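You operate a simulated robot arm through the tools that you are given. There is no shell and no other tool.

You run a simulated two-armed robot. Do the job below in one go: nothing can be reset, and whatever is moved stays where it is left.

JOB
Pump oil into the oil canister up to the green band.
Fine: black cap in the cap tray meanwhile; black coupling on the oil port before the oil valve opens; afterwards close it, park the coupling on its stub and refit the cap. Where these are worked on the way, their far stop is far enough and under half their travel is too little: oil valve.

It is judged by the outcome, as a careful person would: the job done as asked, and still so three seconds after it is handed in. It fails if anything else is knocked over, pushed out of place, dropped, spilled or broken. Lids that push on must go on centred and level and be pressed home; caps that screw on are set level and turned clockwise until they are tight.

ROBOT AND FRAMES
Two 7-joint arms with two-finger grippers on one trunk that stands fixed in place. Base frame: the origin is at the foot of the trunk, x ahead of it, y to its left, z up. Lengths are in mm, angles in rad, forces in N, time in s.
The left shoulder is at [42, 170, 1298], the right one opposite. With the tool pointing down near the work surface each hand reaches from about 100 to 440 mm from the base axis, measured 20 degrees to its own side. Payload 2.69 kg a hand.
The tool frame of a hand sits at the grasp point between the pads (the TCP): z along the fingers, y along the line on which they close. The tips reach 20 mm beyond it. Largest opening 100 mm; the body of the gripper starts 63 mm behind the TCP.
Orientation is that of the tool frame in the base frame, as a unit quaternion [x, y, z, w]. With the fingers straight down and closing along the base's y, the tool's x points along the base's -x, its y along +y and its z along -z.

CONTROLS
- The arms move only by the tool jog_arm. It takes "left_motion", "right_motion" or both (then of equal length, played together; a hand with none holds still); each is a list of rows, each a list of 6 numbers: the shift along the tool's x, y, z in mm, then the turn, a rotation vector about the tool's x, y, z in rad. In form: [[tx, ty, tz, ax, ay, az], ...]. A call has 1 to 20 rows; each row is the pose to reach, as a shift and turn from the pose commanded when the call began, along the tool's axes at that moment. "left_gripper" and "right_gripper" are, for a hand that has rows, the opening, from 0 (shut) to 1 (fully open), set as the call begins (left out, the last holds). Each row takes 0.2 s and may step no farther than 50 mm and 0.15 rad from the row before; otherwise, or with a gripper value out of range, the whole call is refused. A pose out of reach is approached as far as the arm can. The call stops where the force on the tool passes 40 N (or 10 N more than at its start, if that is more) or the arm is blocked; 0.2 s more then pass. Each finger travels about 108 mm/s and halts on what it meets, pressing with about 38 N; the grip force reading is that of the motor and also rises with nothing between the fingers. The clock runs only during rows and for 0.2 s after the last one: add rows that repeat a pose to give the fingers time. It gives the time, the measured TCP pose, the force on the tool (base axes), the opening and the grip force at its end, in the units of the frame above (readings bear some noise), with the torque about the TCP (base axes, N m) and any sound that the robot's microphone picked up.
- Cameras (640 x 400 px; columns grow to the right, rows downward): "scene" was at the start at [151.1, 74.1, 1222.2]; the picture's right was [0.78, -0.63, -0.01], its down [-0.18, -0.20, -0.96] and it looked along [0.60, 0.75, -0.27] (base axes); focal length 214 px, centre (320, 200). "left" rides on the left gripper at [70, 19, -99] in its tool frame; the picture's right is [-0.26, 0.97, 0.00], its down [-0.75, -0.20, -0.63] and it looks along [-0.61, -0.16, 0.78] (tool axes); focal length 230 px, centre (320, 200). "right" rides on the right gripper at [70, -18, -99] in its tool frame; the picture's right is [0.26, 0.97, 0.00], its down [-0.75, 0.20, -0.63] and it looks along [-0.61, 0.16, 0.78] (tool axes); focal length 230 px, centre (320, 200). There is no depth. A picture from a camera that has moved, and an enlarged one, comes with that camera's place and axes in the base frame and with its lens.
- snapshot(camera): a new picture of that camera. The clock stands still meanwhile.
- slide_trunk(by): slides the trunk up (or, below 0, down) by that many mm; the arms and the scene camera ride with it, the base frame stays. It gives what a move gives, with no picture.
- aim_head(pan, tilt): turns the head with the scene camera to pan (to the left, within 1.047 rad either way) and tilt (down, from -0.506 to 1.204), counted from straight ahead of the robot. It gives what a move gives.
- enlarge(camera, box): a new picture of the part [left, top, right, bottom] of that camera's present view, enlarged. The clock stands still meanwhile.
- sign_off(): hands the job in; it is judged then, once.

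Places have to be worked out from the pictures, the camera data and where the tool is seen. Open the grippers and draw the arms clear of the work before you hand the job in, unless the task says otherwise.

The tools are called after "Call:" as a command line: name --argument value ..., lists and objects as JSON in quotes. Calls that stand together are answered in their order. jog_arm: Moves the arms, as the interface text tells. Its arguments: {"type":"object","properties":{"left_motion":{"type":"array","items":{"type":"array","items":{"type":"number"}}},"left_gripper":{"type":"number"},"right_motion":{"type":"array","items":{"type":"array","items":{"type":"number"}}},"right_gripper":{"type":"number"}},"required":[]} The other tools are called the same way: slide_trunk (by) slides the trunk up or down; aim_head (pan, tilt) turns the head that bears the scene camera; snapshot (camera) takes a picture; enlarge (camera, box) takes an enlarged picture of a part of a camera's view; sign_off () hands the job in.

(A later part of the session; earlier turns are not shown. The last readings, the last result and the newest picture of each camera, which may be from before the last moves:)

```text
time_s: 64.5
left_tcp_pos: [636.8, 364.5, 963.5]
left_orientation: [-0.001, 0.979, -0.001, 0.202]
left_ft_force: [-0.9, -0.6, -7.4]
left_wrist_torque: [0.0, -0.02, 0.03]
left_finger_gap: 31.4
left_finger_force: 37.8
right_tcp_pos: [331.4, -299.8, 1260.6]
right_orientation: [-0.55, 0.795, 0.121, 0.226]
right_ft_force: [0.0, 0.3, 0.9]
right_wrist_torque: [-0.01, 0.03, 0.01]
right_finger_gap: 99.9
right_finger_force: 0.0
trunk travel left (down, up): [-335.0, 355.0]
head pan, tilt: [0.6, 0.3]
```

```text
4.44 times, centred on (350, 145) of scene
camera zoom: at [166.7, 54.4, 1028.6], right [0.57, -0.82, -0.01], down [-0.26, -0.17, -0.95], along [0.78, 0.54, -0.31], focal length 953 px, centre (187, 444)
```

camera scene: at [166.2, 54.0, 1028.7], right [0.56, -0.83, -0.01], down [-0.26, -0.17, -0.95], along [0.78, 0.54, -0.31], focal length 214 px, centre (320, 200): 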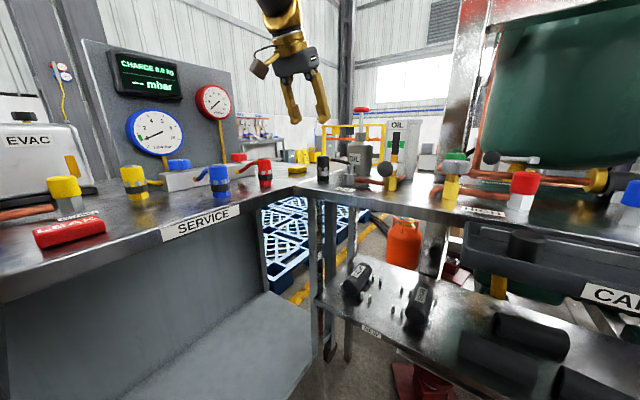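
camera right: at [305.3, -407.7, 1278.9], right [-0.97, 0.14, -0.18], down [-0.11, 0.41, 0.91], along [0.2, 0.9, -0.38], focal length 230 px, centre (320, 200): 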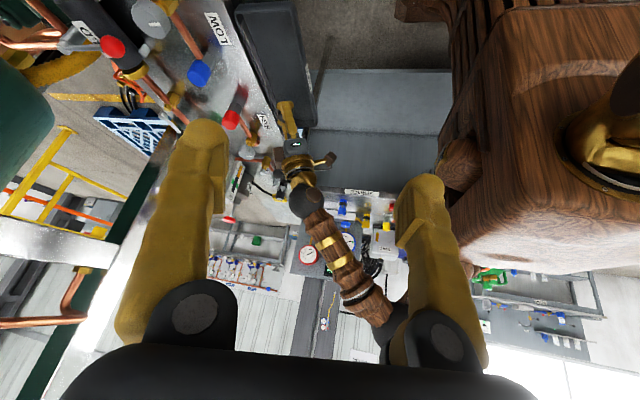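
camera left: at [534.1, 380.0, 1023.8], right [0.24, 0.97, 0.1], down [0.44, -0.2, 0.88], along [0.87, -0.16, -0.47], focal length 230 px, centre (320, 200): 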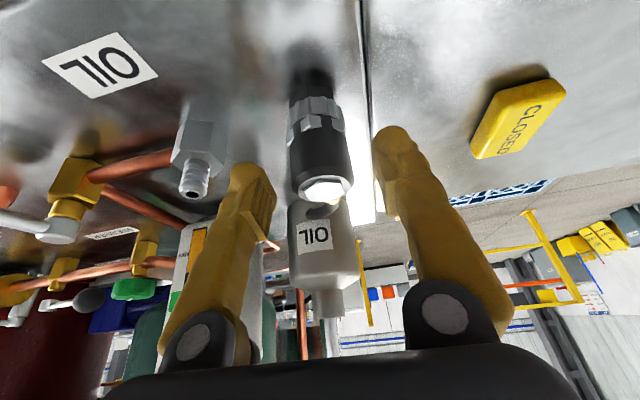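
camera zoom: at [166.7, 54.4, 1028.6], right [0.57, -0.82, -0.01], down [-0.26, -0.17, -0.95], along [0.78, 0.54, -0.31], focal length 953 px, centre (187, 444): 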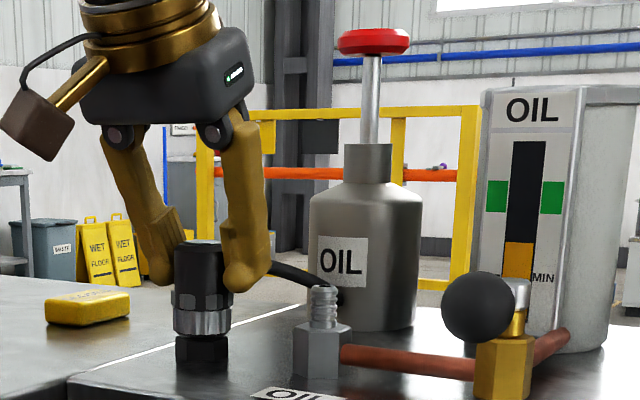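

It rises with the hand at about 7 N, so it is push-fit as well. I continue straight up by 40 mm.

Call:
jog_arm --left_motion '[[-1.6, 0, -3.7, 0, 0, 0], [-3.2, 0, -7.3, 0, 0, 0], [-6, 0, -14, 0, 0, 0], [-10, 0, -23, 0, 0, 0], [-16, 0, -37, 0, 0, 0], [-16, 0, -37, 0, 0, 0]]'

Call:
snapshot --camera "left"

Call:
enlarge --camera "scene" --box '[290, 100, 410, 190]'

```text
time_s: 65.9
left_tcp_pos: [637.8, 365.4, 1004.9]
left_orientation: [-0.001, 0.979, -0.001, 0.202]
left_ft_force: [-0.8, 0.0, -0.5]
left_wrist_torque: [-0.02, 0.01, 0.0]
left_finger_gap: 31.4
left_finger_force: 38.3
right_tcp_pos: [331.1, -300.1, 1261.2]
right_orientation: [-0.55, 0.794, 0.123, 0.226]
right_ft_force: [-0.2, 0.0, -0.8]
right_wrist_torque: [-0.01, 0.02, -0.05]
right_finger_gap: 99.8
right_finger_force: 0.0
trunk travel left (down, up): [-335.0, 355.0]
head pan, tilt: [0.6, 0.3]
```

```text
taken
camera left: at [534.2, 382.1, 1067.8], right [0.24, 0.97, 0.1], down [0.44, -0.2, 0.88], along [0.87, -0.16, -0.47], focal length 230 px, centre (320, 200)
```

left: 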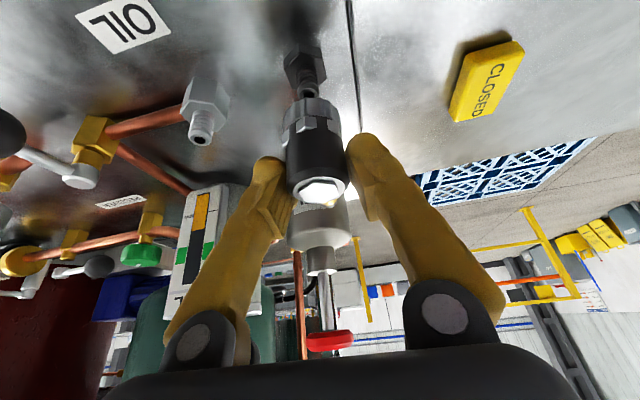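

```text
4.44 times, centred on (350, 145) of scene
camera zoom: at [166.5, 54.2, 1028.7], right [0.57, -0.82, -0.01], down [-0.26, -0.17, -0.95], along [0.78, 0.54, -0.31], focal length 953 px, centre (187, 444)
```

zoom: 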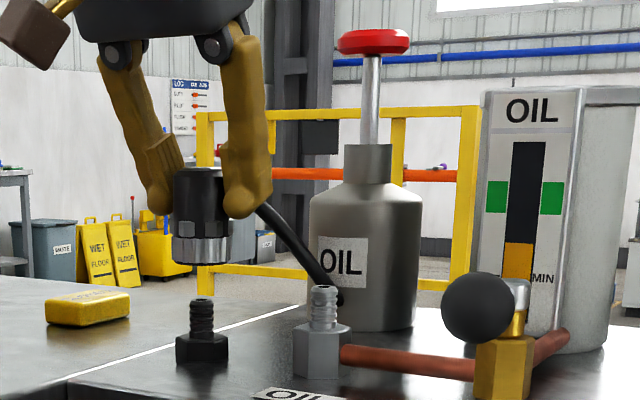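

The coupling is off and its stub's nipple is visible beside the oil port's nipple. I zoom to measure the offset between the two precisely.

Call:
enlarge --camera "left" --box '[170, 30, 350, 160]'

Call:
enlarge --camera "scene" --box '[315, 145, 385, 185]'

```text
3.08 times, centred on (260, 95) of left
camera zoom: at [534.2, 382.1, 1067.8], right [0.24, 0.97, 0.1], down [0.44, -0.2, 0.88], along [0.87, -0.16, -0.47], focal length 708 px, centre (505, 523)
```

zoom: 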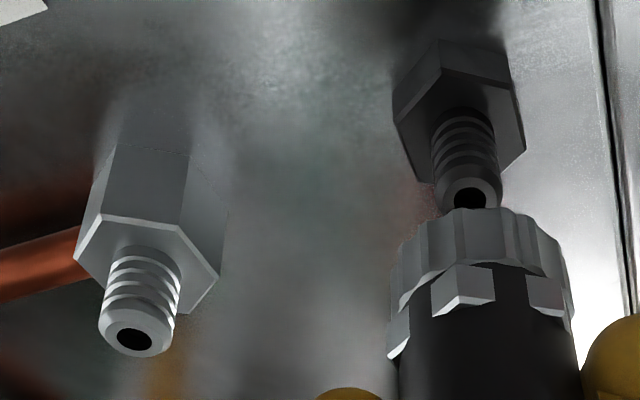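

```text
9.14 times, centred on (350, 165) of scene
camera zoom: at [166.5, 54.2, 1028.7], right [0.57, -0.82, -0.01], down [-0.26, -0.17, -0.95], along [0.78, 0.54, -0.31], focal length 1961 px, centre (46, 520)
```

zoom: 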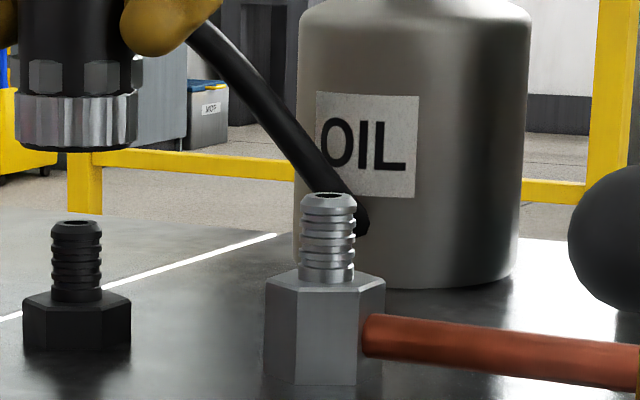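

The port tip is about 14.3 mm higher than the stub tip and roughly 79 mm to the right at about the same x. I shift the coupling by that offset so the port tip should appear where the stub tip appears now.

Call:
jog_arm --left_motion '[[-5.7, 0, -13.1, 0, 0, 0], [-5.7, -20, -13.1, 0, 0, 0], [-5.7, -40, -13.1, 0, 0, 0], [-5.7, -60, -13.1, 0, 0, 0], [-5.7, -79, -13.1, 0, 0, 0], [-5.7, -79, -13.1, 0, 0, 0], [-5.7, -79, -13.1, 0, 0, 0]]'

Call:
snapshot --camera "left"

Call:
enlarge --camera "left" --box '[170, 30, 350, 160]'

Call:
enlarge --camera "scene" --box '[300, 110, 400, 180]'

```text
time_s: 67.5
left_tcp_pos: [638.9, 284.6, 1020.1]
left_orientation: [-0.001, 0.979, 0.0, 0.203]
left_ft_force: [0.5, 0.6, -0.9]
left_wrist_torque: [-0.01, -0.01, 0.0]
left_finger_gap: 31.3
left_finger_force: 38.3
right_tcp_pos: [330.1, -299.6, 1260.1]
right_orientation: [-0.551, 0.794, 0.122, 0.225]
right_ft_force: [0.8, -0.2, -0.5]
right_wrist_torque: [0.05, -0.01, 0.0]
right_finger_gap: 99.9
right_finger_force: 0.0
trunk travel left (down, up): [-335.0, 355.0]
head pan, tilt: [0.6, 0.3]
```

```text
taken
camera left: at [534.1, 302.1, 1082.6], right [0.24, 0.97, 0.1], down [0.44, -0.2, 0.88], along [0.87, -0.16, -0.47], focal length 230 px, centre (320, 200)
```

left: 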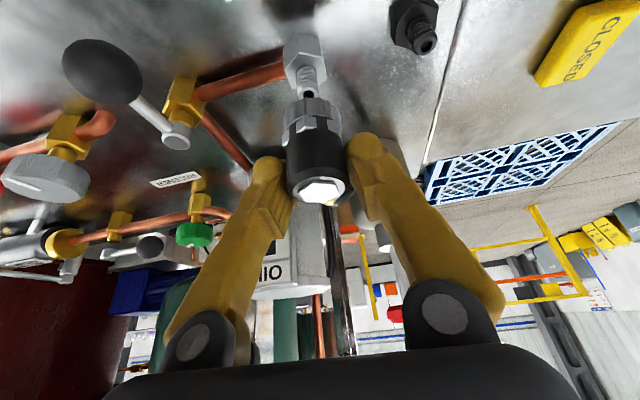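

```text
3.08 times, centred on (260, 95) of left
camera zoom: at [534.1, 302.1, 1082.6], right [0.24, 0.97, 0.1], down [0.44, -0.2, 0.88], along [0.87, -0.16, -0.47], focal length 708 px, centre (505, 523)
```

zoom: 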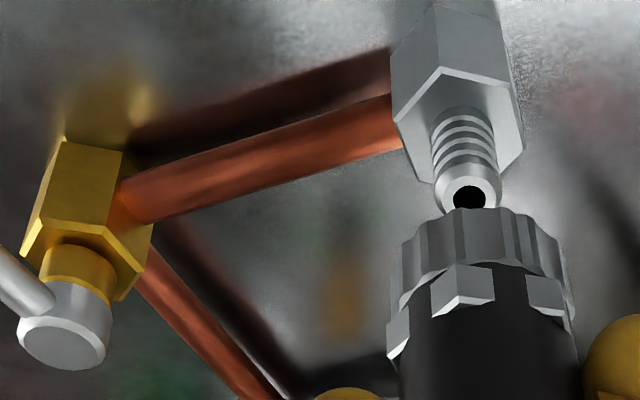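

```text
5.71 times, centred on (350, 145) of scene
camera zoom: at [166.2, 54.0, 1028.7], right [0.57, -0.82, -0.01], down [-0.26, -0.17, -0.95], along [0.78, 0.54, -0.31], focal length 1226 px, centre (149, 514)
```

zoom: 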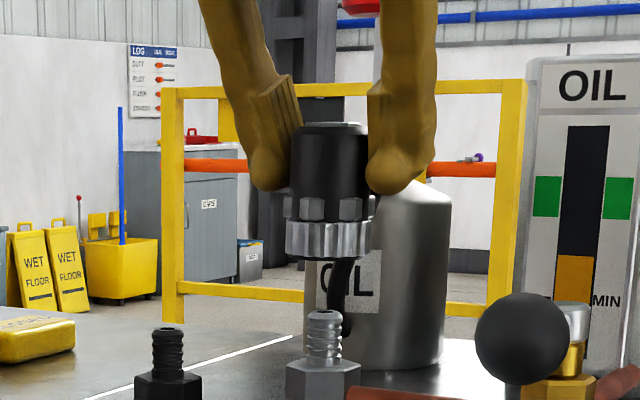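

The alignment is nearly the same as over the stub; both views suggest a correction of about −1.2 mm in x and +0.5 mm in y. I apply it and descend to just start engaging.

Call:
jog_arm --left_motion '[[1.1, 0.5, -0.5, 0, 0, 0], [5, 0.5, 8.7, 0, 0, 0], [9, 0.5, 17.9, 0, 0, 0], [11, 0.5, 22.5, 0, 0, 0], [13, 0.5, 27, 0, 0, 0], [13, 0.5, 27, 0, 0, 0]]'

Call:
snapshot --camera "left"

Call:
enlarge --camera "scene" --box '[300, 110, 400, 180]'

```text
time_s: 68.9
left_tcp_pos: [637.6, 286.1, 989.0]
left_orientation: [0.0, 0.979, 0.0, 0.202]
left_ft_force: [-0.2, -0.2, -1.0]
left_wrist_torque: [0.01, -0.04, -0.02]
left_finger_gap: 31.6
left_finger_force: 38.3
right_tcp_pos: [330.1, -298.9, 1259.2]
right_orientation: [-0.551, 0.794, 0.122, 0.225]
right_ft_force: [0.6, -0.5, 1.0]
right_wrist_torque: [0.0, 0.0, 0.03]
right_finger_gap: 99.6
right_finger_force: 0.1
trunk travel left (down, up): [-335.0, 355.0]
head pan, tilt: [0.6, 0.3]
```

```text
taken
camera left: at [533.0, 303.2, 1052.1], right [0.24, 0.97, 0.1], down [0.44, -0.2, 0.88], along [0.87, -0.16, -0.47], focal length 230 px, centre (320, 200)
```

left: 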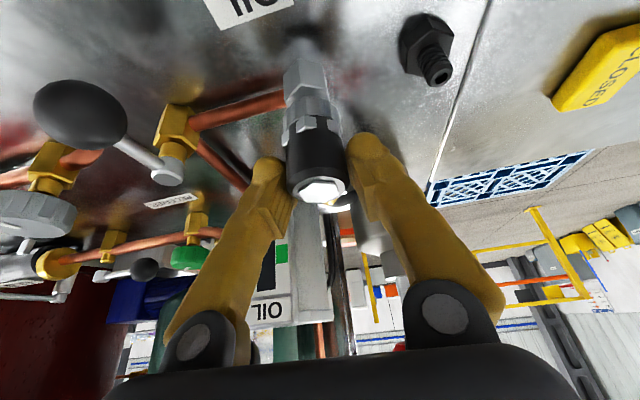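

```text
5.71 times, centred on (350, 145) of scene
camera zoom: at [166.3, 54.1, 1028.7], right [0.57, -0.82, -0.01], down [-0.26, -0.17, -0.95], along [0.78, 0.54, -0.31], focal length 1226 px, centre (149, 514)
```

zoom: 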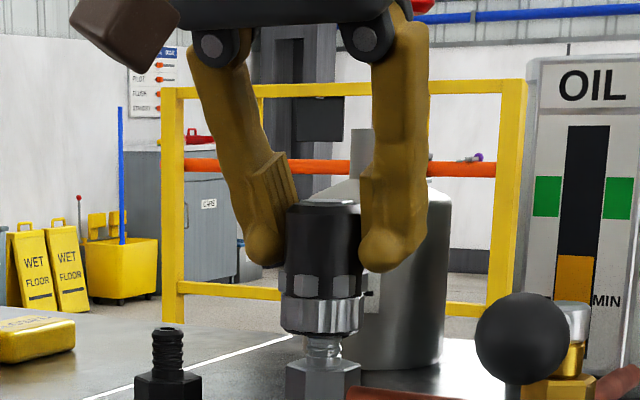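

The coupling has slid over the nipple with no side force. I press it down the remaining ~16 mm in small steps, watching the force.

Call:
jog_arm --left_motion '[[1.6, 0, 3.7, 0, 0, 0], [3.2, 0, 7.3, 0, 0, 0], [4.8, 0, 11, 0, 0, 0], [5.6, 0, 12.8, 0, 0, 0], [6.3, 0, 14.7, 0, 0, 0], [6.3, 0, 14.7, 0, 0, 0]]'

Call:
enlarge --camera "scene" --box '[300, 110, 400, 180]'

```text
time_s: 70.3
left_tcp_pos: [636.3, 286.3, 974.3]
left_orientation: [-0.001, 0.979, 0.001, 0.205]
left_ft_force: [0.7, 2.1, 11.2]
left_wrist_torque: [-0.05, 0.1, -0.03]
left_finger_gap: 31.0
left_finger_force: 38.1
right_tcp_pos: [328.6, -301.4, 1260.2]
right_orientation: [-0.55, 0.795, 0.121, 0.226]
right_ft_force: [0.1, 0.0, -1.0]
right_wrist_torque: [-0.03, 0.01, 0.01]
right_finger_gap: 99.9
right_finger_force: 0.0
trunk travel left (down, up): [-335.0, 355.0]
head pan, tilt: [0.6, 0.3]
```

```text
5.71 times, centred on (350, 145) of scene
camera zoom: at [165.4, 53.9, 1029.0], right [0.57, -0.82, -0.01], down [-0.26, -0.17, -0.95], along [0.78, 0.54, -0.31], focal length 1226 px, centre (149, 514)
```

zoom: 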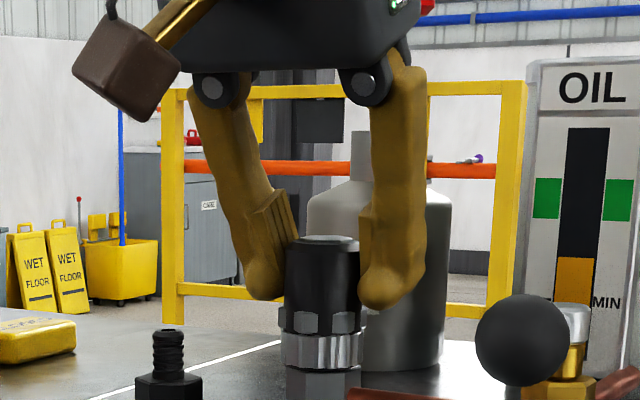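

It sits close to the hex at 11 N. I push a little more to make sure it is home.

Call:
jog_arm --left_motion '[[0.8, 0, 1.8, 0, 0, 0], [1.6, 0, 3.7, 0, 0, 0], [1.6, 0, 3.7, 0, 0, 0]]'

Call:
enlarge --camera "scene" --box '[300, 130, 390, 190]'

Call:
snapshot --camera "left"

```text
time_s: 71.1
left_tcp_pos: [636.4, 284.6, 973.3]
left_orientation: [0.0, 0.978, 0.0, 0.208]
left_ft_force: [5.0, 7.8, 28.9]
left_wrist_torque: [0.15, 0.12, -0.08]
left_finger_gap: 31.2
left_finger_force: 38.0
right_tcp_pos: [327.0, -300.1, 1261.0]
right_orientation: [-0.55, 0.795, 0.121, 0.226]
right_ft_force: [0.5, -1.0, -0.5]
right_wrist_torque: [0.01, -0.04, 0.01]
right_finger_gap: 99.9
right_finger_force: 0.0
trunk travel left (down, up): [-335.0, 355.0]
head pan, tilt: [0.6, 0.3]
```

```text
6.67 times, centred on (345, 160) of scene
camera zoom: at [164.4, 53.9, 1029.2], right [0.57, -0.82, -0.01], down [-0.26, -0.17, -0.95], along [0.78, 0.54, -0.31], focal length 1430 px, centre (153, 467)
```

zoom: 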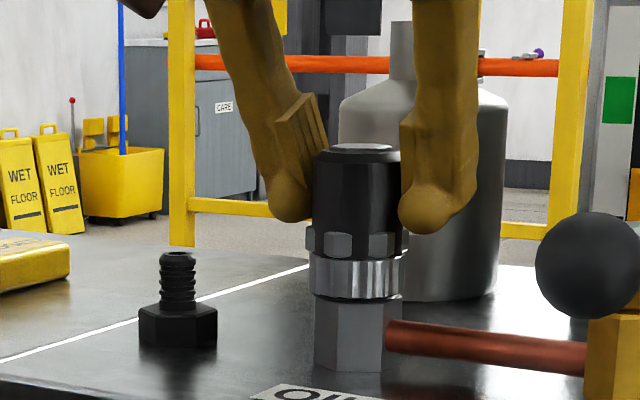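

```text
taken
camera left: at [532.6, 303.0, 1035.4], right [0.23, 0.97, 0.11], down [0.43, -0.2, 0.88], along [0.87, -0.16, -0.46], focal length 230 px, centre (320, 200)
```

left: 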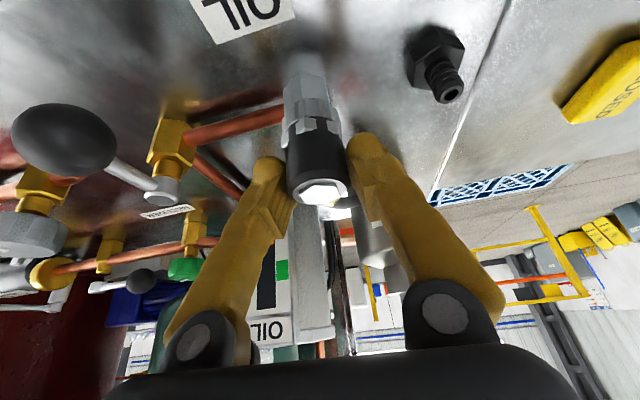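

The coupling is seated (29 N push, no gap at the hex). I relax the push and open the fingers, then rise clear.

Call:
jog_arm --left_motion '[[-1.4, 0, -3.3, 0, 0, 0], [-1.4, 0, -3.3, 0, 0, 0]]'

Call:
jog_arm --left_motion '[[0, 0, 0, 0, 0, 0], [0, 0, 0, 0, 0, 0], [0, 0, 0, 0, 0, 0], [-4, 0, -9, 0, 0, 0], [-12, 0, -27, 0, 0, 0], [-20, 0, -46, 0, 0, 0], [-28, 0, -64, 0, 0, 0], [-28, 0, -64, 0, 0, 0], [-28, 0, -64, 0, 0, 0]]' --left_gripper 0.6

Call:
enlarge --camera "scene" --box '[300, 90, 440, 190]'

Call:
snapshot --camera "left"

```text
time_s: 71.7
left_tcp_pos: [637.5, 284.6, 973.3]
left_orientation: [-0.001, 0.979, 0.0, 0.204]
left_ft_force: [9.3, 6.5, 16.0]
left_wrist_torque: [0.18, -0.59, 0.0]
left_finger_gap: 31.3
left_finger_force: 38.3
right_tcp_pos: [328.9, -300.6, 1260.7]
right_orientation: [-0.551, 0.794, 0.121, 0.225]
right_ft_force: [0.4, 0.2, 0.4]
right_wrist_torque: [0.03, 0.02, -0.02]
right_finger_gap: 99.7
right_finger_force: 0.1
trunk travel left (down, up): [-335.0, 355.0]
head pan, tilt: [0.6, 0.3]
```

```text
time_s: 73.7
left_tcp_pos: [636.3, 285.0, 1042.2]
left_orientation: [0.0, 0.979, 0.0, 0.203]
left_ft_force: [0.5, 0.1, -0.1]
left_wrist_torque: [-0.01, -0.01, 0.01]
left_finger_gap: 60.0
left_finger_force: 0.0
right_tcp_pos: [329.6, -300.9, 1260.9]
right_orientation: [-0.551, 0.794, 0.122, 0.225]
right_ft_force: [-0.1, 0.3, 0.1]
right_wrist_torque: [-0.03, 0.01, 0.0]
right_finger_gap: 100.2
right_finger_force: 0.1
trunk travel left (down, up): [-335.0, 355.0]
head pan, tilt: [0.6, 0.3]
```

```text
4.00 times, centred on (370, 140) of scene
camera zoom: at [166.1, 54.1, 1028.8], right [0.57, -0.82, -0.01], down [-0.26, -0.17, -0.95], along [0.78, 0.54, -0.31], focal length 858 px, centre (120, 440)
```

zoom: 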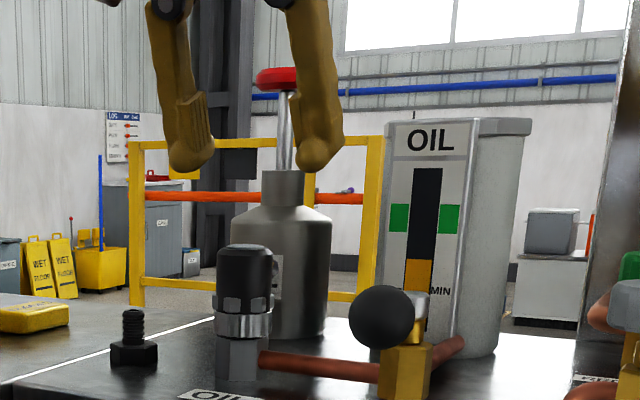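

```text
taken
camera left: at [532.2, 302.5, 1106.1], right [0.24, 0.97, 0.1], down [0.44, -0.2, 0.88], along [0.87, -0.16, -0.47], focal length 230 px, centre (320, 200)
```

left: 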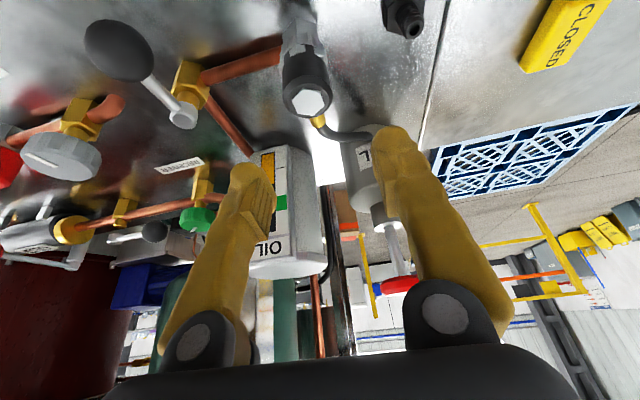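

The coupling stands on the oil port. Now I study the oil valve and its lever closely to find its travel.

Call:
enlarge --camera "left" --box '[70, 0, 330, 150]'

Call:
enlarge --camera "scene" --box '[370, 130, 450, 190]'

Call:
snapshot --camera "right"

```text
2.46 times, centred on (200, 75) of left
camera zoom: at [532.2, 302.5, 1106.1], right [0.24, 0.97, 0.1], down [0.44, -0.2, 0.88], along [0.87, -0.16, -0.47], focal length 566 px, centre (615, 508)
```

zoom: 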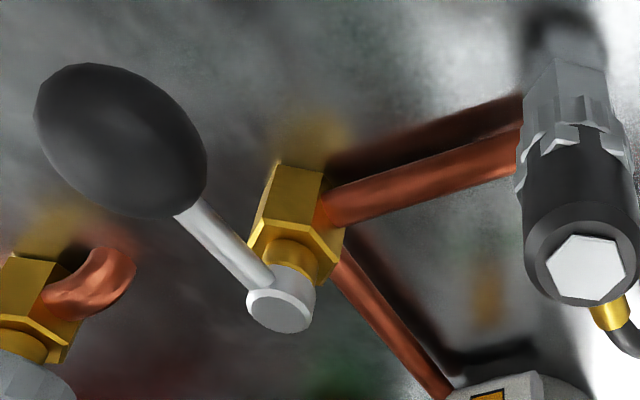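

```text
6.67 times, centred on (410, 160) of scene
camera zoom: at [166.1, 54.1, 1028.8], right [0.57, -0.82, -0.01], down [-0.26, -0.17, -0.95], along [0.78, 0.54, -0.31], focal length 1430 px, centre (-280, 467)
```

zoom: 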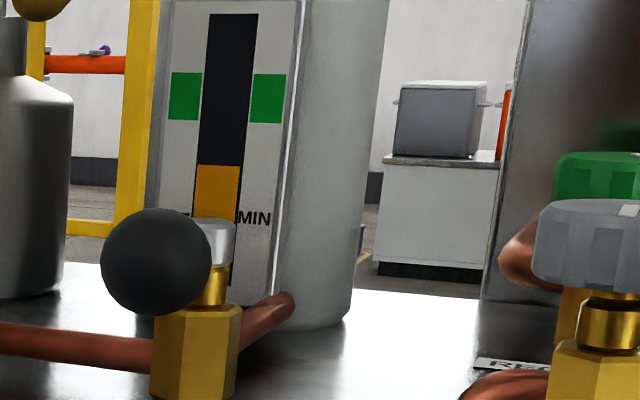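

```text
taken
camera right: at [305.4, -407.6, 1313.6], right [-0.97, 0.14, -0.18], down [-0.11, 0.41, 0.91], along [0.2, 0.9, -0.38], focal length 230 px, centre (320, 200)
```

right: 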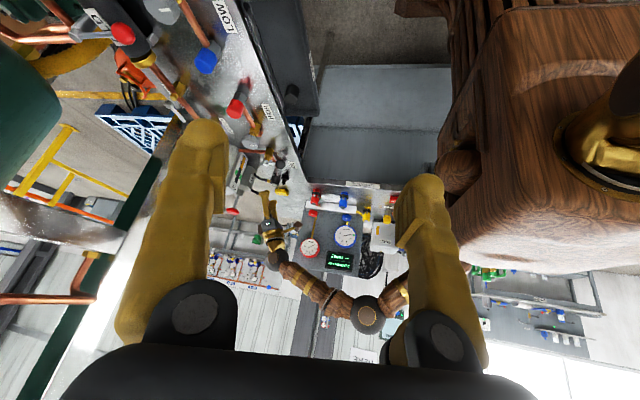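

The lever points straight toward the robot: pivot ≈[636,182.5], ball ≈[583,182.5,954], about 33 mm wide. I will push it with closed fingers; first I move back and across to the ball's left side, still high.

Call:
jog_arm --left_motion '[[24, 0, -10.6, 0, 0, 0], [48.6, 0, -21.2, 0, 0, 0], [48.6, -32, -21.2, 0, 0, 0], [48.6, -60, -21.2, 0, 0, 0], [60, -60, 5, 0, 0, 0], [72, -60, 32, 0, 0, 0], [82, -60, 56, 0, 0, 0], [82, -60, 56, 0, 0, 0], [82, -60, 56, 0, 0, 0]]' --left_gripper 0

Call:
snapshot --camera "left"

Call:
enlarge --camera "scene" --box '[300, 90, 440, 190]'

```text
time_s: 75.7
left_tcp_pos: [581.9, 225.3, 956.9]
left_orientation: [0.0, 0.979, -0.001, 0.203]
left_ft_force: [-0.4, 0.2, -0.7]
left_wrist_torque: [0.0, 0.01, -0.01]
left_finger_gap: 0.0
left_finger_force: 29.5
right_tcp_pos: [329.6, -300.4, 1259.2]
right_orientation: [-0.551, 0.794, 0.122, 0.225]
right_ft_force: [0.0, -1.0, 0.1]
right_wrist_torque: [-0.04, 0.01, -0.03]
right_finger_gap: 99.7
right_finger_force: 0.1
trunk travel left (down, up): [-335.0, 355.0]
head pan, tilt: [0.6, 0.3]
```

```text
taken
camera left: at [479.1, 242.9, 1020.5], right [0.24, 0.97, 0.1], down [0.44, -0.2, 0.88], along [0.87, -0.16, -0.47], focal length 230 px, centre (320, 200)
```

left: 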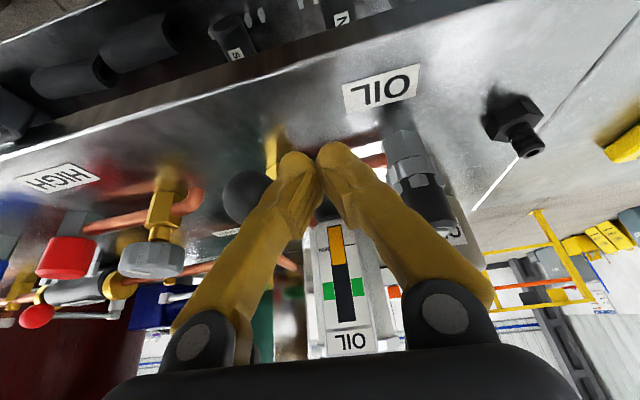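

```text
4.00 times, centred on (370, 140) of scene
camera zoom: at [166.3, 54.1, 1028.7], right [0.57, -0.82, -0.01], down [-0.26, -0.17, -0.95], along [0.78, 0.54, -0.31], focal length 858 px, centre (120, 440)
```

zoom: 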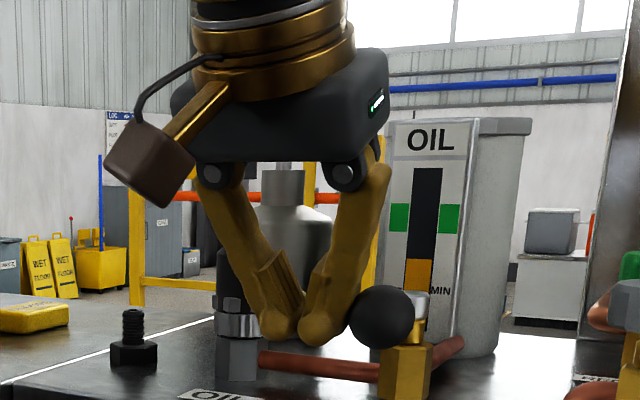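

The closed fingers are just left of the ball. I push gently 15 mm toward −y and watch the force and the lever.

Call:
jog_arm --left_motion '[[0, -5, 0, 0, 0, 0], [0, -10, 0, 0, 0, 0], [0, -15, 0, 0, 0, 0], [0, -15, 0, 0, 0, 0]]'

Call:
enlarge --camera "scene" --box '[300, 90, 440, 190]'

```text
time_s: 76.7
left_tcp_pos: [582.2, 216.7, 958.1]
left_orientation: [-0.003, 0.979, 0.001, 0.204]
left_ft_force: [-0.7, 30.9, 3.3]
left_wrist_torque: [-0.03, -0.01, -0.01]
left_finger_gap: 0.1
left_finger_force: 29.8
right_tcp_pos: [330.2, -295.2, 1262.0]
right_orientation: [-0.551, 0.795, 0.12, 0.224]
right_ft_force: [-0.5, 0.7, 0.0]
right_wrist_torque: [0.0, 0.02, 0.04]
right_finger_gap: 99.9
right_finger_force: 0.0
trunk travel left (down, up): [-335.0, 355.0]
head pan, tilt: [0.6, 0.3]
```

```text
4.00 times, centred on (370, 140) of scene
camera zoom: at [165.7, 57.2, 1028.7], right [0.57, -0.82, -0.01], down [-0.26, -0.17, -0.95], along [0.78, 0.54, -0.31], focal length 858 px, centre (120, 440)
```

zoom: 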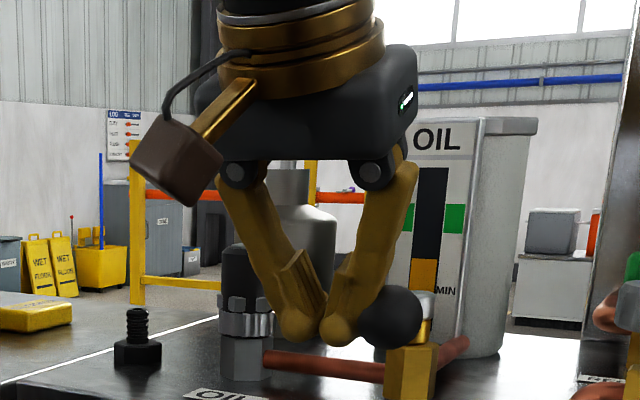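

The lever does not yield at 31 N in that direction, so this is the closed stop; it must open the other way. I back off, go over the ball to its right side.

Call:
jog_arm --left_motion '[[0, 5, 0, 0, 0, 0], [0, 14, 0, 0, 0, 0], [-8, 14, -18, 0, 0, 0], [-16, 14, -37, 0, 0, 0], [-26, 10, -60, 0, 0, 0], [-26, -25, -60, 0, 0, 0], [-26, -60, -60, 0, 0, 0], [-26, -80, -60, 0, 0, 0], [-14, -80, -32, 0, 0, 0], [0, -80, 0, 0, 0, 0], [0, -80, 0, 0, 0, 0]]'

Call:
snapshot --camera "left"

Call:
enlarge --camera "scene" --box '[300, 90, 440, 190]'

```text
time_s: 79.1
left_tcp_pos: [582.0, 129.9, 959.2]
left_orientation: [0.0, 0.979, 0.001, 0.203]
left_ft_force: [0.3, 0.3, 0.2]
left_wrist_torque: [0.01, -0.02, 0.02]
left_finger_gap: 0.3
left_finger_force: 29.4
right_tcp_pos: [329.0, -300.6, 1261.7]
right_orientation: [-0.551, 0.794, 0.122, 0.225]
right_ft_force: [0.1, -0.1, -0.2]
right_wrist_torque: [-0.03, 0.01, 0.0]
right_finger_gap: 100.2
right_finger_force: 0.1
trunk travel left (down, up): [-335.0, 355.0]
head pan, tilt: [0.6, 0.3]
```

```text
taken
camera left: at [478.7, 147.9, 1022.4], right [0.24, 0.97, 0.1], down [0.44, -0.2, 0.88], along [0.87, -0.16, -0.47], focal length 230 px, centre (320, 200)
```

left: 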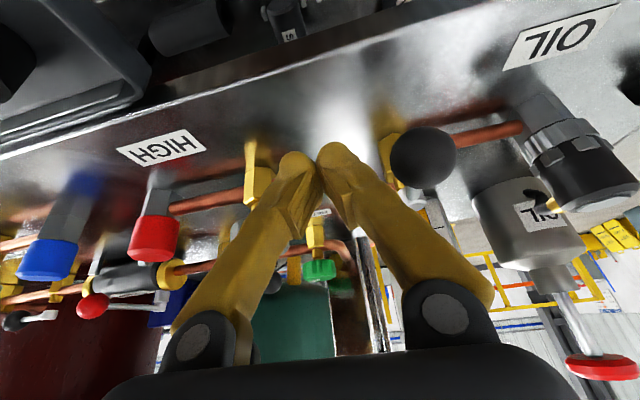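

```text
4.00 times, centred on (370, 140) of scene
camera zoom: at [166.0, 54.1, 1028.8], right [0.57, -0.82, -0.01], down [-0.26, -0.17, -0.95], along [0.78, 0.54, -0.31], focal length 858 px, centre (120, 440)
```

zoom: 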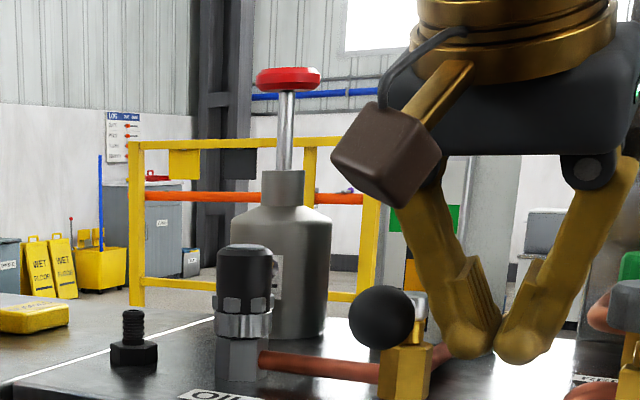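

The fingers are on the ball's right side. I push toward +y gently, 35 mm, and look at force and lever.

Call:
jog_arm --left_motion '[[0, 10, 0, 0, 0, 0], [0, 20, 0, 0, 0, 0], [0, 26, 0, 0, 0, 0], [0, 32, 0, 0, 0, 0], [0, 36, 0, 0, 0, 0], [0, 36, 0, 0, 0, 0]]'

Call:
snapshot --camera "left"

```text
time_s: 80.5
left_tcp_pos: [582.7, 166.4, 958.7]
left_orientation: [0.002, 0.979, 0.0, 0.203]
left_ft_force: [-0.9, -1.4, 0.3]
left_wrist_torque: [0.0, -0.01, -0.02]
left_finger_gap: 0.4
left_finger_force: 29.3
right_tcp_pos: [329.8, -299.7, 1260.8]
right_orientation: [-0.55, 0.795, 0.121, 0.225]
right_ft_force: [0.3, -0.1, -0.3]
right_wrist_torque: [0.02, -0.02, 0.01]
right_finger_gap: 99.5
right_finger_force: 0.0
trunk travel left (down, up): [-335.0, 355.0]
head pan, tilt: [0.6, 0.3]
```

```text
taken
camera left: at [479.5, 183.7, 1022.1], right [0.24, 0.97, 0.1], down [0.44, -0.2, 0.88], along [0.87, -0.16, -0.47], focal length 230 px, centre (320, 200)
```

left: 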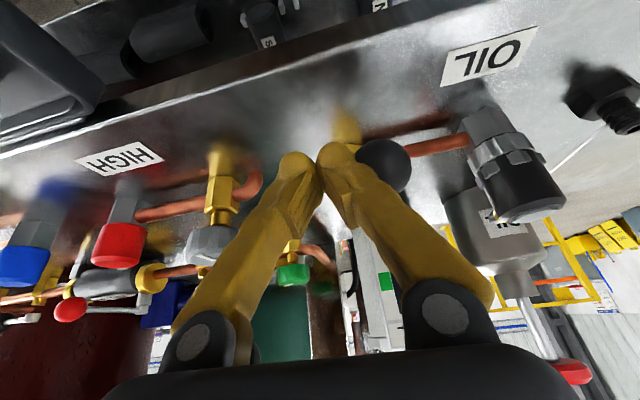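

The lever yields with only about 1.4 N. I follow its arc toward +y around the pivot to about 70°, then check.

Call:
jog_arm --left_motion '[[5, 6, -2.2, 0, 0, 0], [6.4, 15, -2.8, 0, 0, 0], [6.4, 24, -2.8, 0, 0, 0], [5, 33, -2, 0, 0, 0], [1, 42, -0.5, 0, 0, 0], [-3, 50, 1.2, 0, 0, 0], [-7, 57, 2.8, 0, 0, 0], [-7, 57, 2.8, 0, 0, 0]]'

Call:
snapshot --camera "left"

Call:
enlarge --camera "scene" --box '[300, 90, 440, 190]'

```text
time_s: 82.3
left_tcp_pos: [590.1, 224.7, 958.6]
left_orientation: [0.0, 0.979, 0.0, 0.202]
left_ft_force: [0.0, -0.3, 0.4]
left_wrist_torque: [0.02, -0.02, 0.02]
left_finger_gap: 0.0
left_finger_force: 29.4
right_tcp_pos: [329.1, -300.2, 1260.6]
right_orientation: [-0.551, 0.794, 0.122, 0.226]
right_ft_force: [1.0, -0.2, -0.6]
right_wrist_torque: [0.01, -0.02, -0.01]
right_finger_gap: 100.1
right_finger_force: 0.1
trunk travel left (down, up): [-335.0, 355.0]
head pan, tilt: [0.6, 0.3]
```

```text
taken
camera left: at [486.8, 241.4, 1022.7], right [0.24, 0.97, 0.1], down [0.44, -0.2, 0.88], along [0.87, -0.16, -0.47], focal length 230 px, centre (320, 200)
```

left: 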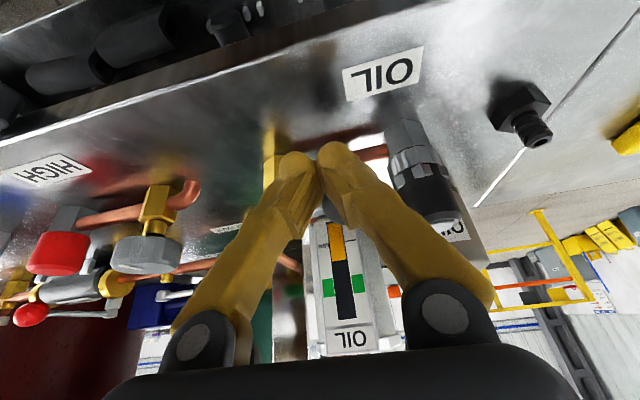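

```text
4.00 times, centred on (370, 140) of scene
camera zoom: at [166.1, 54.0, 1028.8], right [0.57, -0.82, -0.01], down [-0.26, -0.17, -0.95], along [0.78, 0.54, -0.31], focal length 858 px, centre (120, 440)
```

zoom: 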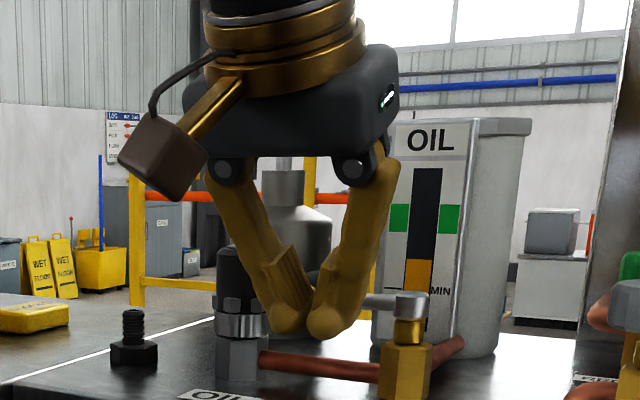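

The lever has swung most of the way; the ball is behind the fingers. I push on toward the far stop, watching the force.

Call:
jog_arm --left_motion '[[-5.5, 4, 2.4, 0, 0, 0], [-11, 8, 4.8, 0, 0, 0], [-16.5, 11, 7.2, 0, 0, 0], [-20, 12, 8.7, 0, 0, 0], [-24, 12, 10.5, 0, 0, 0], [-24, 12, 10.5, 0, 0, 0]]'

Call:
enlarge --camera "scene" --box '[300, 90, 440, 190]'

Call:
snapshot --camera "left"

```text
time_s: 83.7
left_tcp_pos: [604.0, 235.0, 958.3]
left_orientation: [0.0, 0.98, 0.0, 0.199]
left_ft_force: [-35.1, -5.9, -9.0]
left_wrist_torque: [-0.05, 0.51, -0.1]
left_finger_gap: 5.9
left_finger_force: 29.7
right_tcp_pos: [317.1, -301.0, 1267.3]
right_orientation: [-0.551, 0.793, 0.116, 0.234]
right_ft_force: [0.7, 0.2, -0.3]
right_wrist_torque: [-0.02, 0.04, 0.02]
right_finger_gap: 100.0
right_finger_force: 0.0
trunk travel left (down, up): [-335.0, 355.0]
head pan, tilt: [0.6, 0.3]
```

```text
4.00 times, centred on (370, 140) of scene
camera zoom: at [143.4, 53.6, 1032.1], right [0.57, -0.82, 0.0], down [-0.24, -0.17, -0.96], along [0.79, 0.54, -0.29], focal length 858 px, centre (120, 440)
```

zoom: 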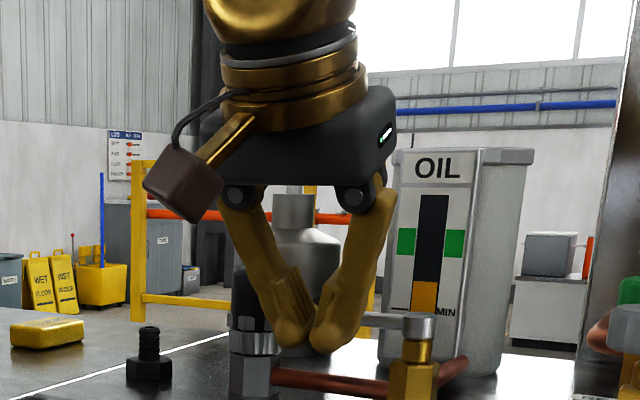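

```text
taken
camera left: at [500.3, 252.5, 1022.6], right [0.24, 0.97, 0.1], down [0.45, -0.2, 0.87], along [0.86, -0.16, -0.48], focal length 230 px, centre (320, 200)
```

left: 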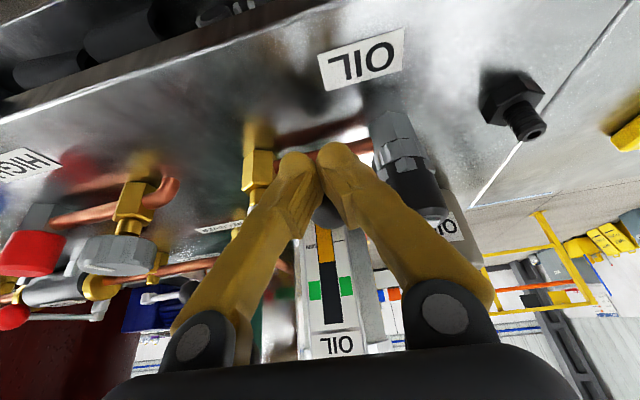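

The lever has met its far stop (35 N; the body even leaned back). I back off at once and rise clear.

Call:
jog_arm --left_motion '[[12, -6, -5.2, 0, 0, 0], [24, -12, -10.5, 0, 0, 0], [40, -14, -17.5, 0, 0, 0], [50, -14, -22, 0, 0, 0], [42, -14, -40, 0, 0, 0], [26, -14, -76, 0, 0, 0], [18, -14, -95, 0, 0, 0], [18, -14, -95, 0, 0, 0], [18, -14, -95, 0, 0, 0]]'

Call:
enlarge --camera "scene" --box '[300, 90, 440, 190]'

Call:
snapshot --camera "left"

```text
time_s: 85.7
left_tcp_pos: [563.0, 221.0, 1037.2]
left_orientation: [0.0, 0.979, 0.0, 0.203]
left_ft_force: [-0.3, 0.4, -0.3]
left_wrist_torque: [-0.01, -0.01, -0.01]
left_finger_gap: 0.1
left_finger_force: 29.3
right_tcp_pos: [328.3, -301.4, 1260.1]
right_orientation: [-0.552, 0.794, 0.122, 0.224]
right_ft_force: [-0.1, 0.0, 0.5]
right_wrist_torque: [-0.02, -0.03, 0.03]
right_finger_gap: 100.2
right_finger_force: 0.0
trunk travel left (down, up): [-335.0, 355.0]
head pan, tilt: [0.6, 0.3]
```

```text
4.00 times, centred on (370, 140) of scene
camera zoom: at [165.9, 53.9, 1028.8], right [0.56, -0.83, -0.01], down [-0.26, -0.17, -0.95], along [0.78, 0.54, -0.31], focal length 858 px, centre (120, 440)
```

zoom: 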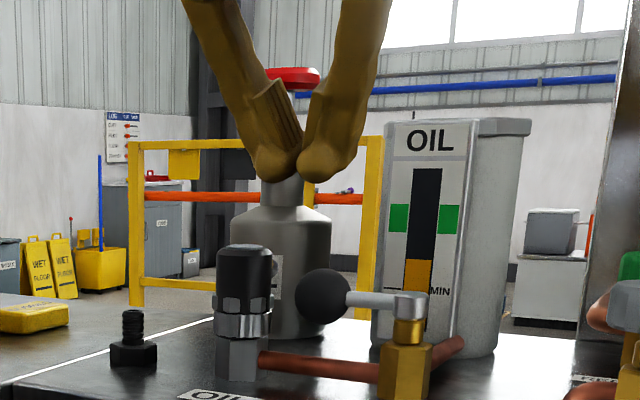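

```text
taken
camera left: at [458.8, 239.2, 1100.6], right [0.24, 0.97, 0.1], down [0.44, -0.2, 0.88], along [0.87, -0.16, -0.47], focal length 230 px, centre (320, 200)
```

left: 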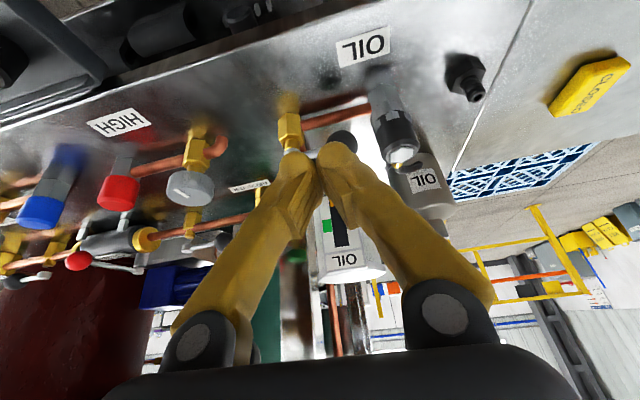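

The lever now lies along the inlet pipe: the valve is open. Next is the pump: I raise the hand, swing it toward the pump line and tilt it flatter (to ≈1.2 rad) to gain reach.

Call:
jog_arm --left_motion '[[-12, 0, -27, 0, -0.05, 0], [-30, 10, -34, 0, -0.15, 0], [-45, 30, -36, 0, -0.27, 0], [-60, 50, -36, 0, -0.39, 0], [-75, 70, -36, 0, -0.51, 0], [-88, 90, -36, 0, -0.63, 0], [-99.8, 112, -36.2, 0, -0.75, 0], [-99.8, 112, -36.2, 0, -0.79, 0], [-99.8, 112, -36.2, 0, -0.79, 0], [-99.8, 112, -36.2, 0, -0.79, 0]]' --left_gripper 0.7

Call:
snapshot --camera "left"

Call:
snapshot --camera "scene"

```text
time_s: 87.9
left_tcp_pos: [639.9, 333.6, 1111.0]
left_orientation: [0.0, 0.825, -0.001, 0.565]
left_ft_force: [-1.2, -0.2, -0.9]
left_wrist_torque: [0.01, -0.03, 0.04]
left_finger_gap: 70.0
left_finger_force: 0.0
right_tcp_pos: [329.4, -299.1, 1260.1]
right_orientation: [-0.55, 0.795, 0.122, 0.226]
right_ft_force: [-0.8, 0.1, 0.0]
right_wrist_torque: [-0.03, 0.02, -0.02]
right_finger_gap: 100.1
right_finger_force: 0.1
trunk travel left (down, up): [-335.0, 355.0]
head pan, tilt: [0.6, 0.3]
```

```text
taken
camera left: at [521.5, 351.1, 1082.2], right [0.09, 0.97, 0.24], down [-0.31, -0.2, 0.93], along [0.94, -0.16, 0.28], focal length 230 px, centre (320, 200)
```

left: 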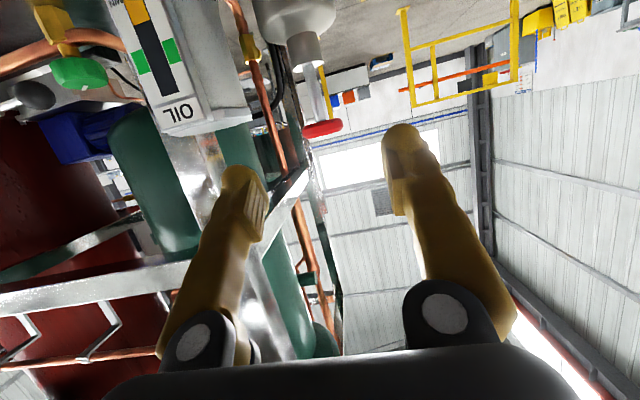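

```text
taken
camera scene: at [166.1, 53.9, 1028.8], right [0.57, -0.82, -0.01], down [-0.26, -0.17, -0.95], along [0.78, 0.54, -0.31], focal length 214 px, centre (320, 200)
```

scene: 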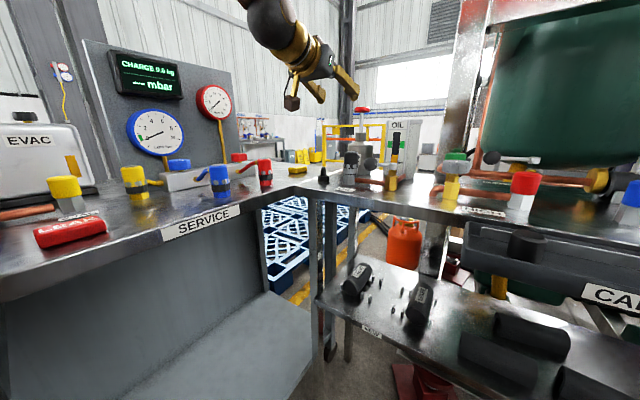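

The knob is centred at about [787,330,1081]. I advance to x≈720 at knob height with a slight yaw toward it, checking reach.

Call:
jog_arm --left_motion '[[-1, -1, 21, -0.06, 0, -0.024], [-2, -2, 42, -0.124, 0, -0.048], [-3, -3, 63, -0.186, 0, -0.072], [-3, -3, 84.7, -0.186, 0, -0.072], [-3, -3, 84.7, -0.186, 0, -0.072], [-3, -3, 84.7, -0.186, 0, -0.072]]'

Call:
snapshot --camera "left"

Call:
enlarge --camera "scene" --box '[270, 60, 450, 190]'

```text
time_s: 89.3
left_tcp_pos: [722.1, 330.8, 1082.1]
left_orientation: [-0.083, 0.821, 0.057, 0.562]
left_ft_force: [0.7, -0.1, 0.5]
left_wrist_torque: [0.03, -0.06, 0.0]
left_finger_gap: 70.1
left_finger_force: 0.1
right_tcp_pos: [331.2, -299.5, 1260.6]
right_orientation: [-0.551, 0.794, 0.122, 0.225]
right_ft_force: [0.0, -0.3, -0.3]
right_wrist_torque: [0.03, 0.0, 0.02]
right_finger_gap: 100.1
right_finger_force: 0.0
trunk travel left (down, up): [-335.0, 355.0]
head pan, tilt: [0.6, 0.3]
```

```text
taken
camera left: at [601.7, 324.0, 1053.6], right [-0.1, 0.97, 0.24], down [-0.27, -0.26, 0.93], along [0.96, 0.03, 0.28], focal length 230 px, centre (320, 200)
```

left: 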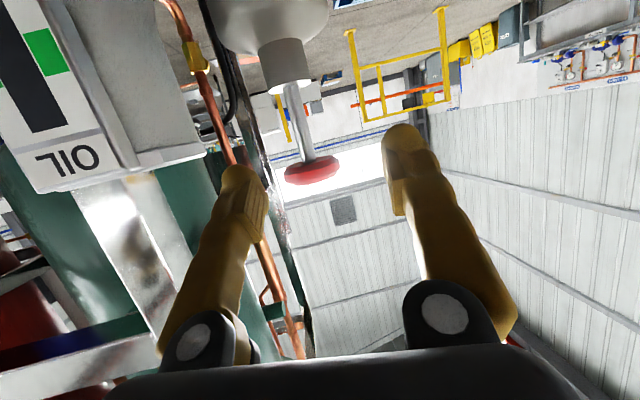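

```text
3.08 times, centred on (360, 125) of scene
camera zoom: at [166.3, 54.1, 1028.7], right [0.57, -0.82, -0.01], down [-0.26, -0.17, -0.95], along [0.78, 0.54, -0.31], focal length 660 px, centre (197, 431)
```

zoom: 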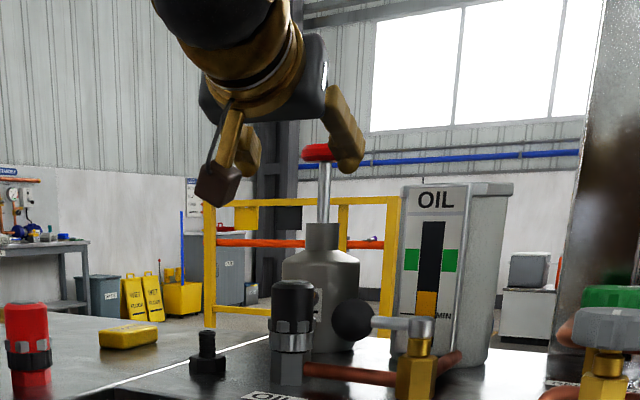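

The knob is at about [787,330,1081.5], 45 mm wide. I advance the open fingers around it in small steps.

Call:
jog_arm --left_motion '[[-5.6, -3.5, 14.9, 0, 0, 0], [-11.2, -7, 29.7, 0, 0, 0], [-16.9, -10.5, 44.5, 0, 0, 0], [-16.9, -10.5, 44.5, 0, 0, 0]]'

Call:
snapshot --camera "left"

```text
time_s: 90.3
left_tcp_pos: [769.7, 327.9, 1081.8]
left_orientation: [-0.081, 0.822, 0.056, 0.562]
left_ft_force: [0.5, -0.4, 0.0]
left_wrist_torque: [-0.06, 0.04, -0.01]
left_finger_gap: 70.1
left_finger_force: 0.0
right_tcp_pos: [329.2, -299.7, 1261.6]
right_orientation: [-0.551, 0.794, 0.122, 0.225]
right_ft_force: [0.0, -0.2, 0.8]
right_wrist_torque: [0.01, 0.03, -0.02]
right_finger_gap: 100.0
right_finger_force: 0.1
trunk travel left (down, up): [-335.0, 355.0]
head pan, tilt: [0.6, 0.3]
```

```text
taken
camera left: at [651.0, 321.8, 1053.7], right [-0.1, 0.97, 0.24], down [-0.27, -0.26, 0.93], along [0.96, 0.03, 0.28], focal length 230 px, centre (320, 200)
```

left: 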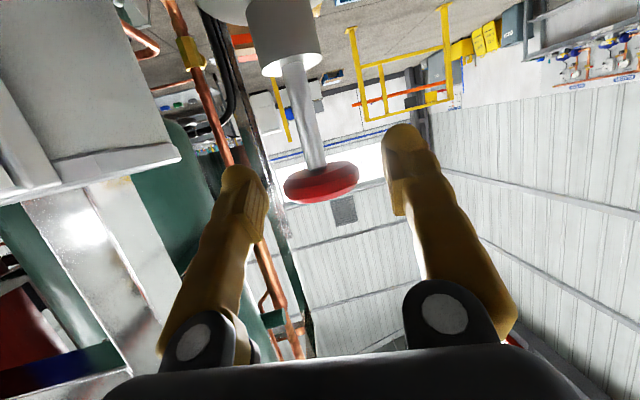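

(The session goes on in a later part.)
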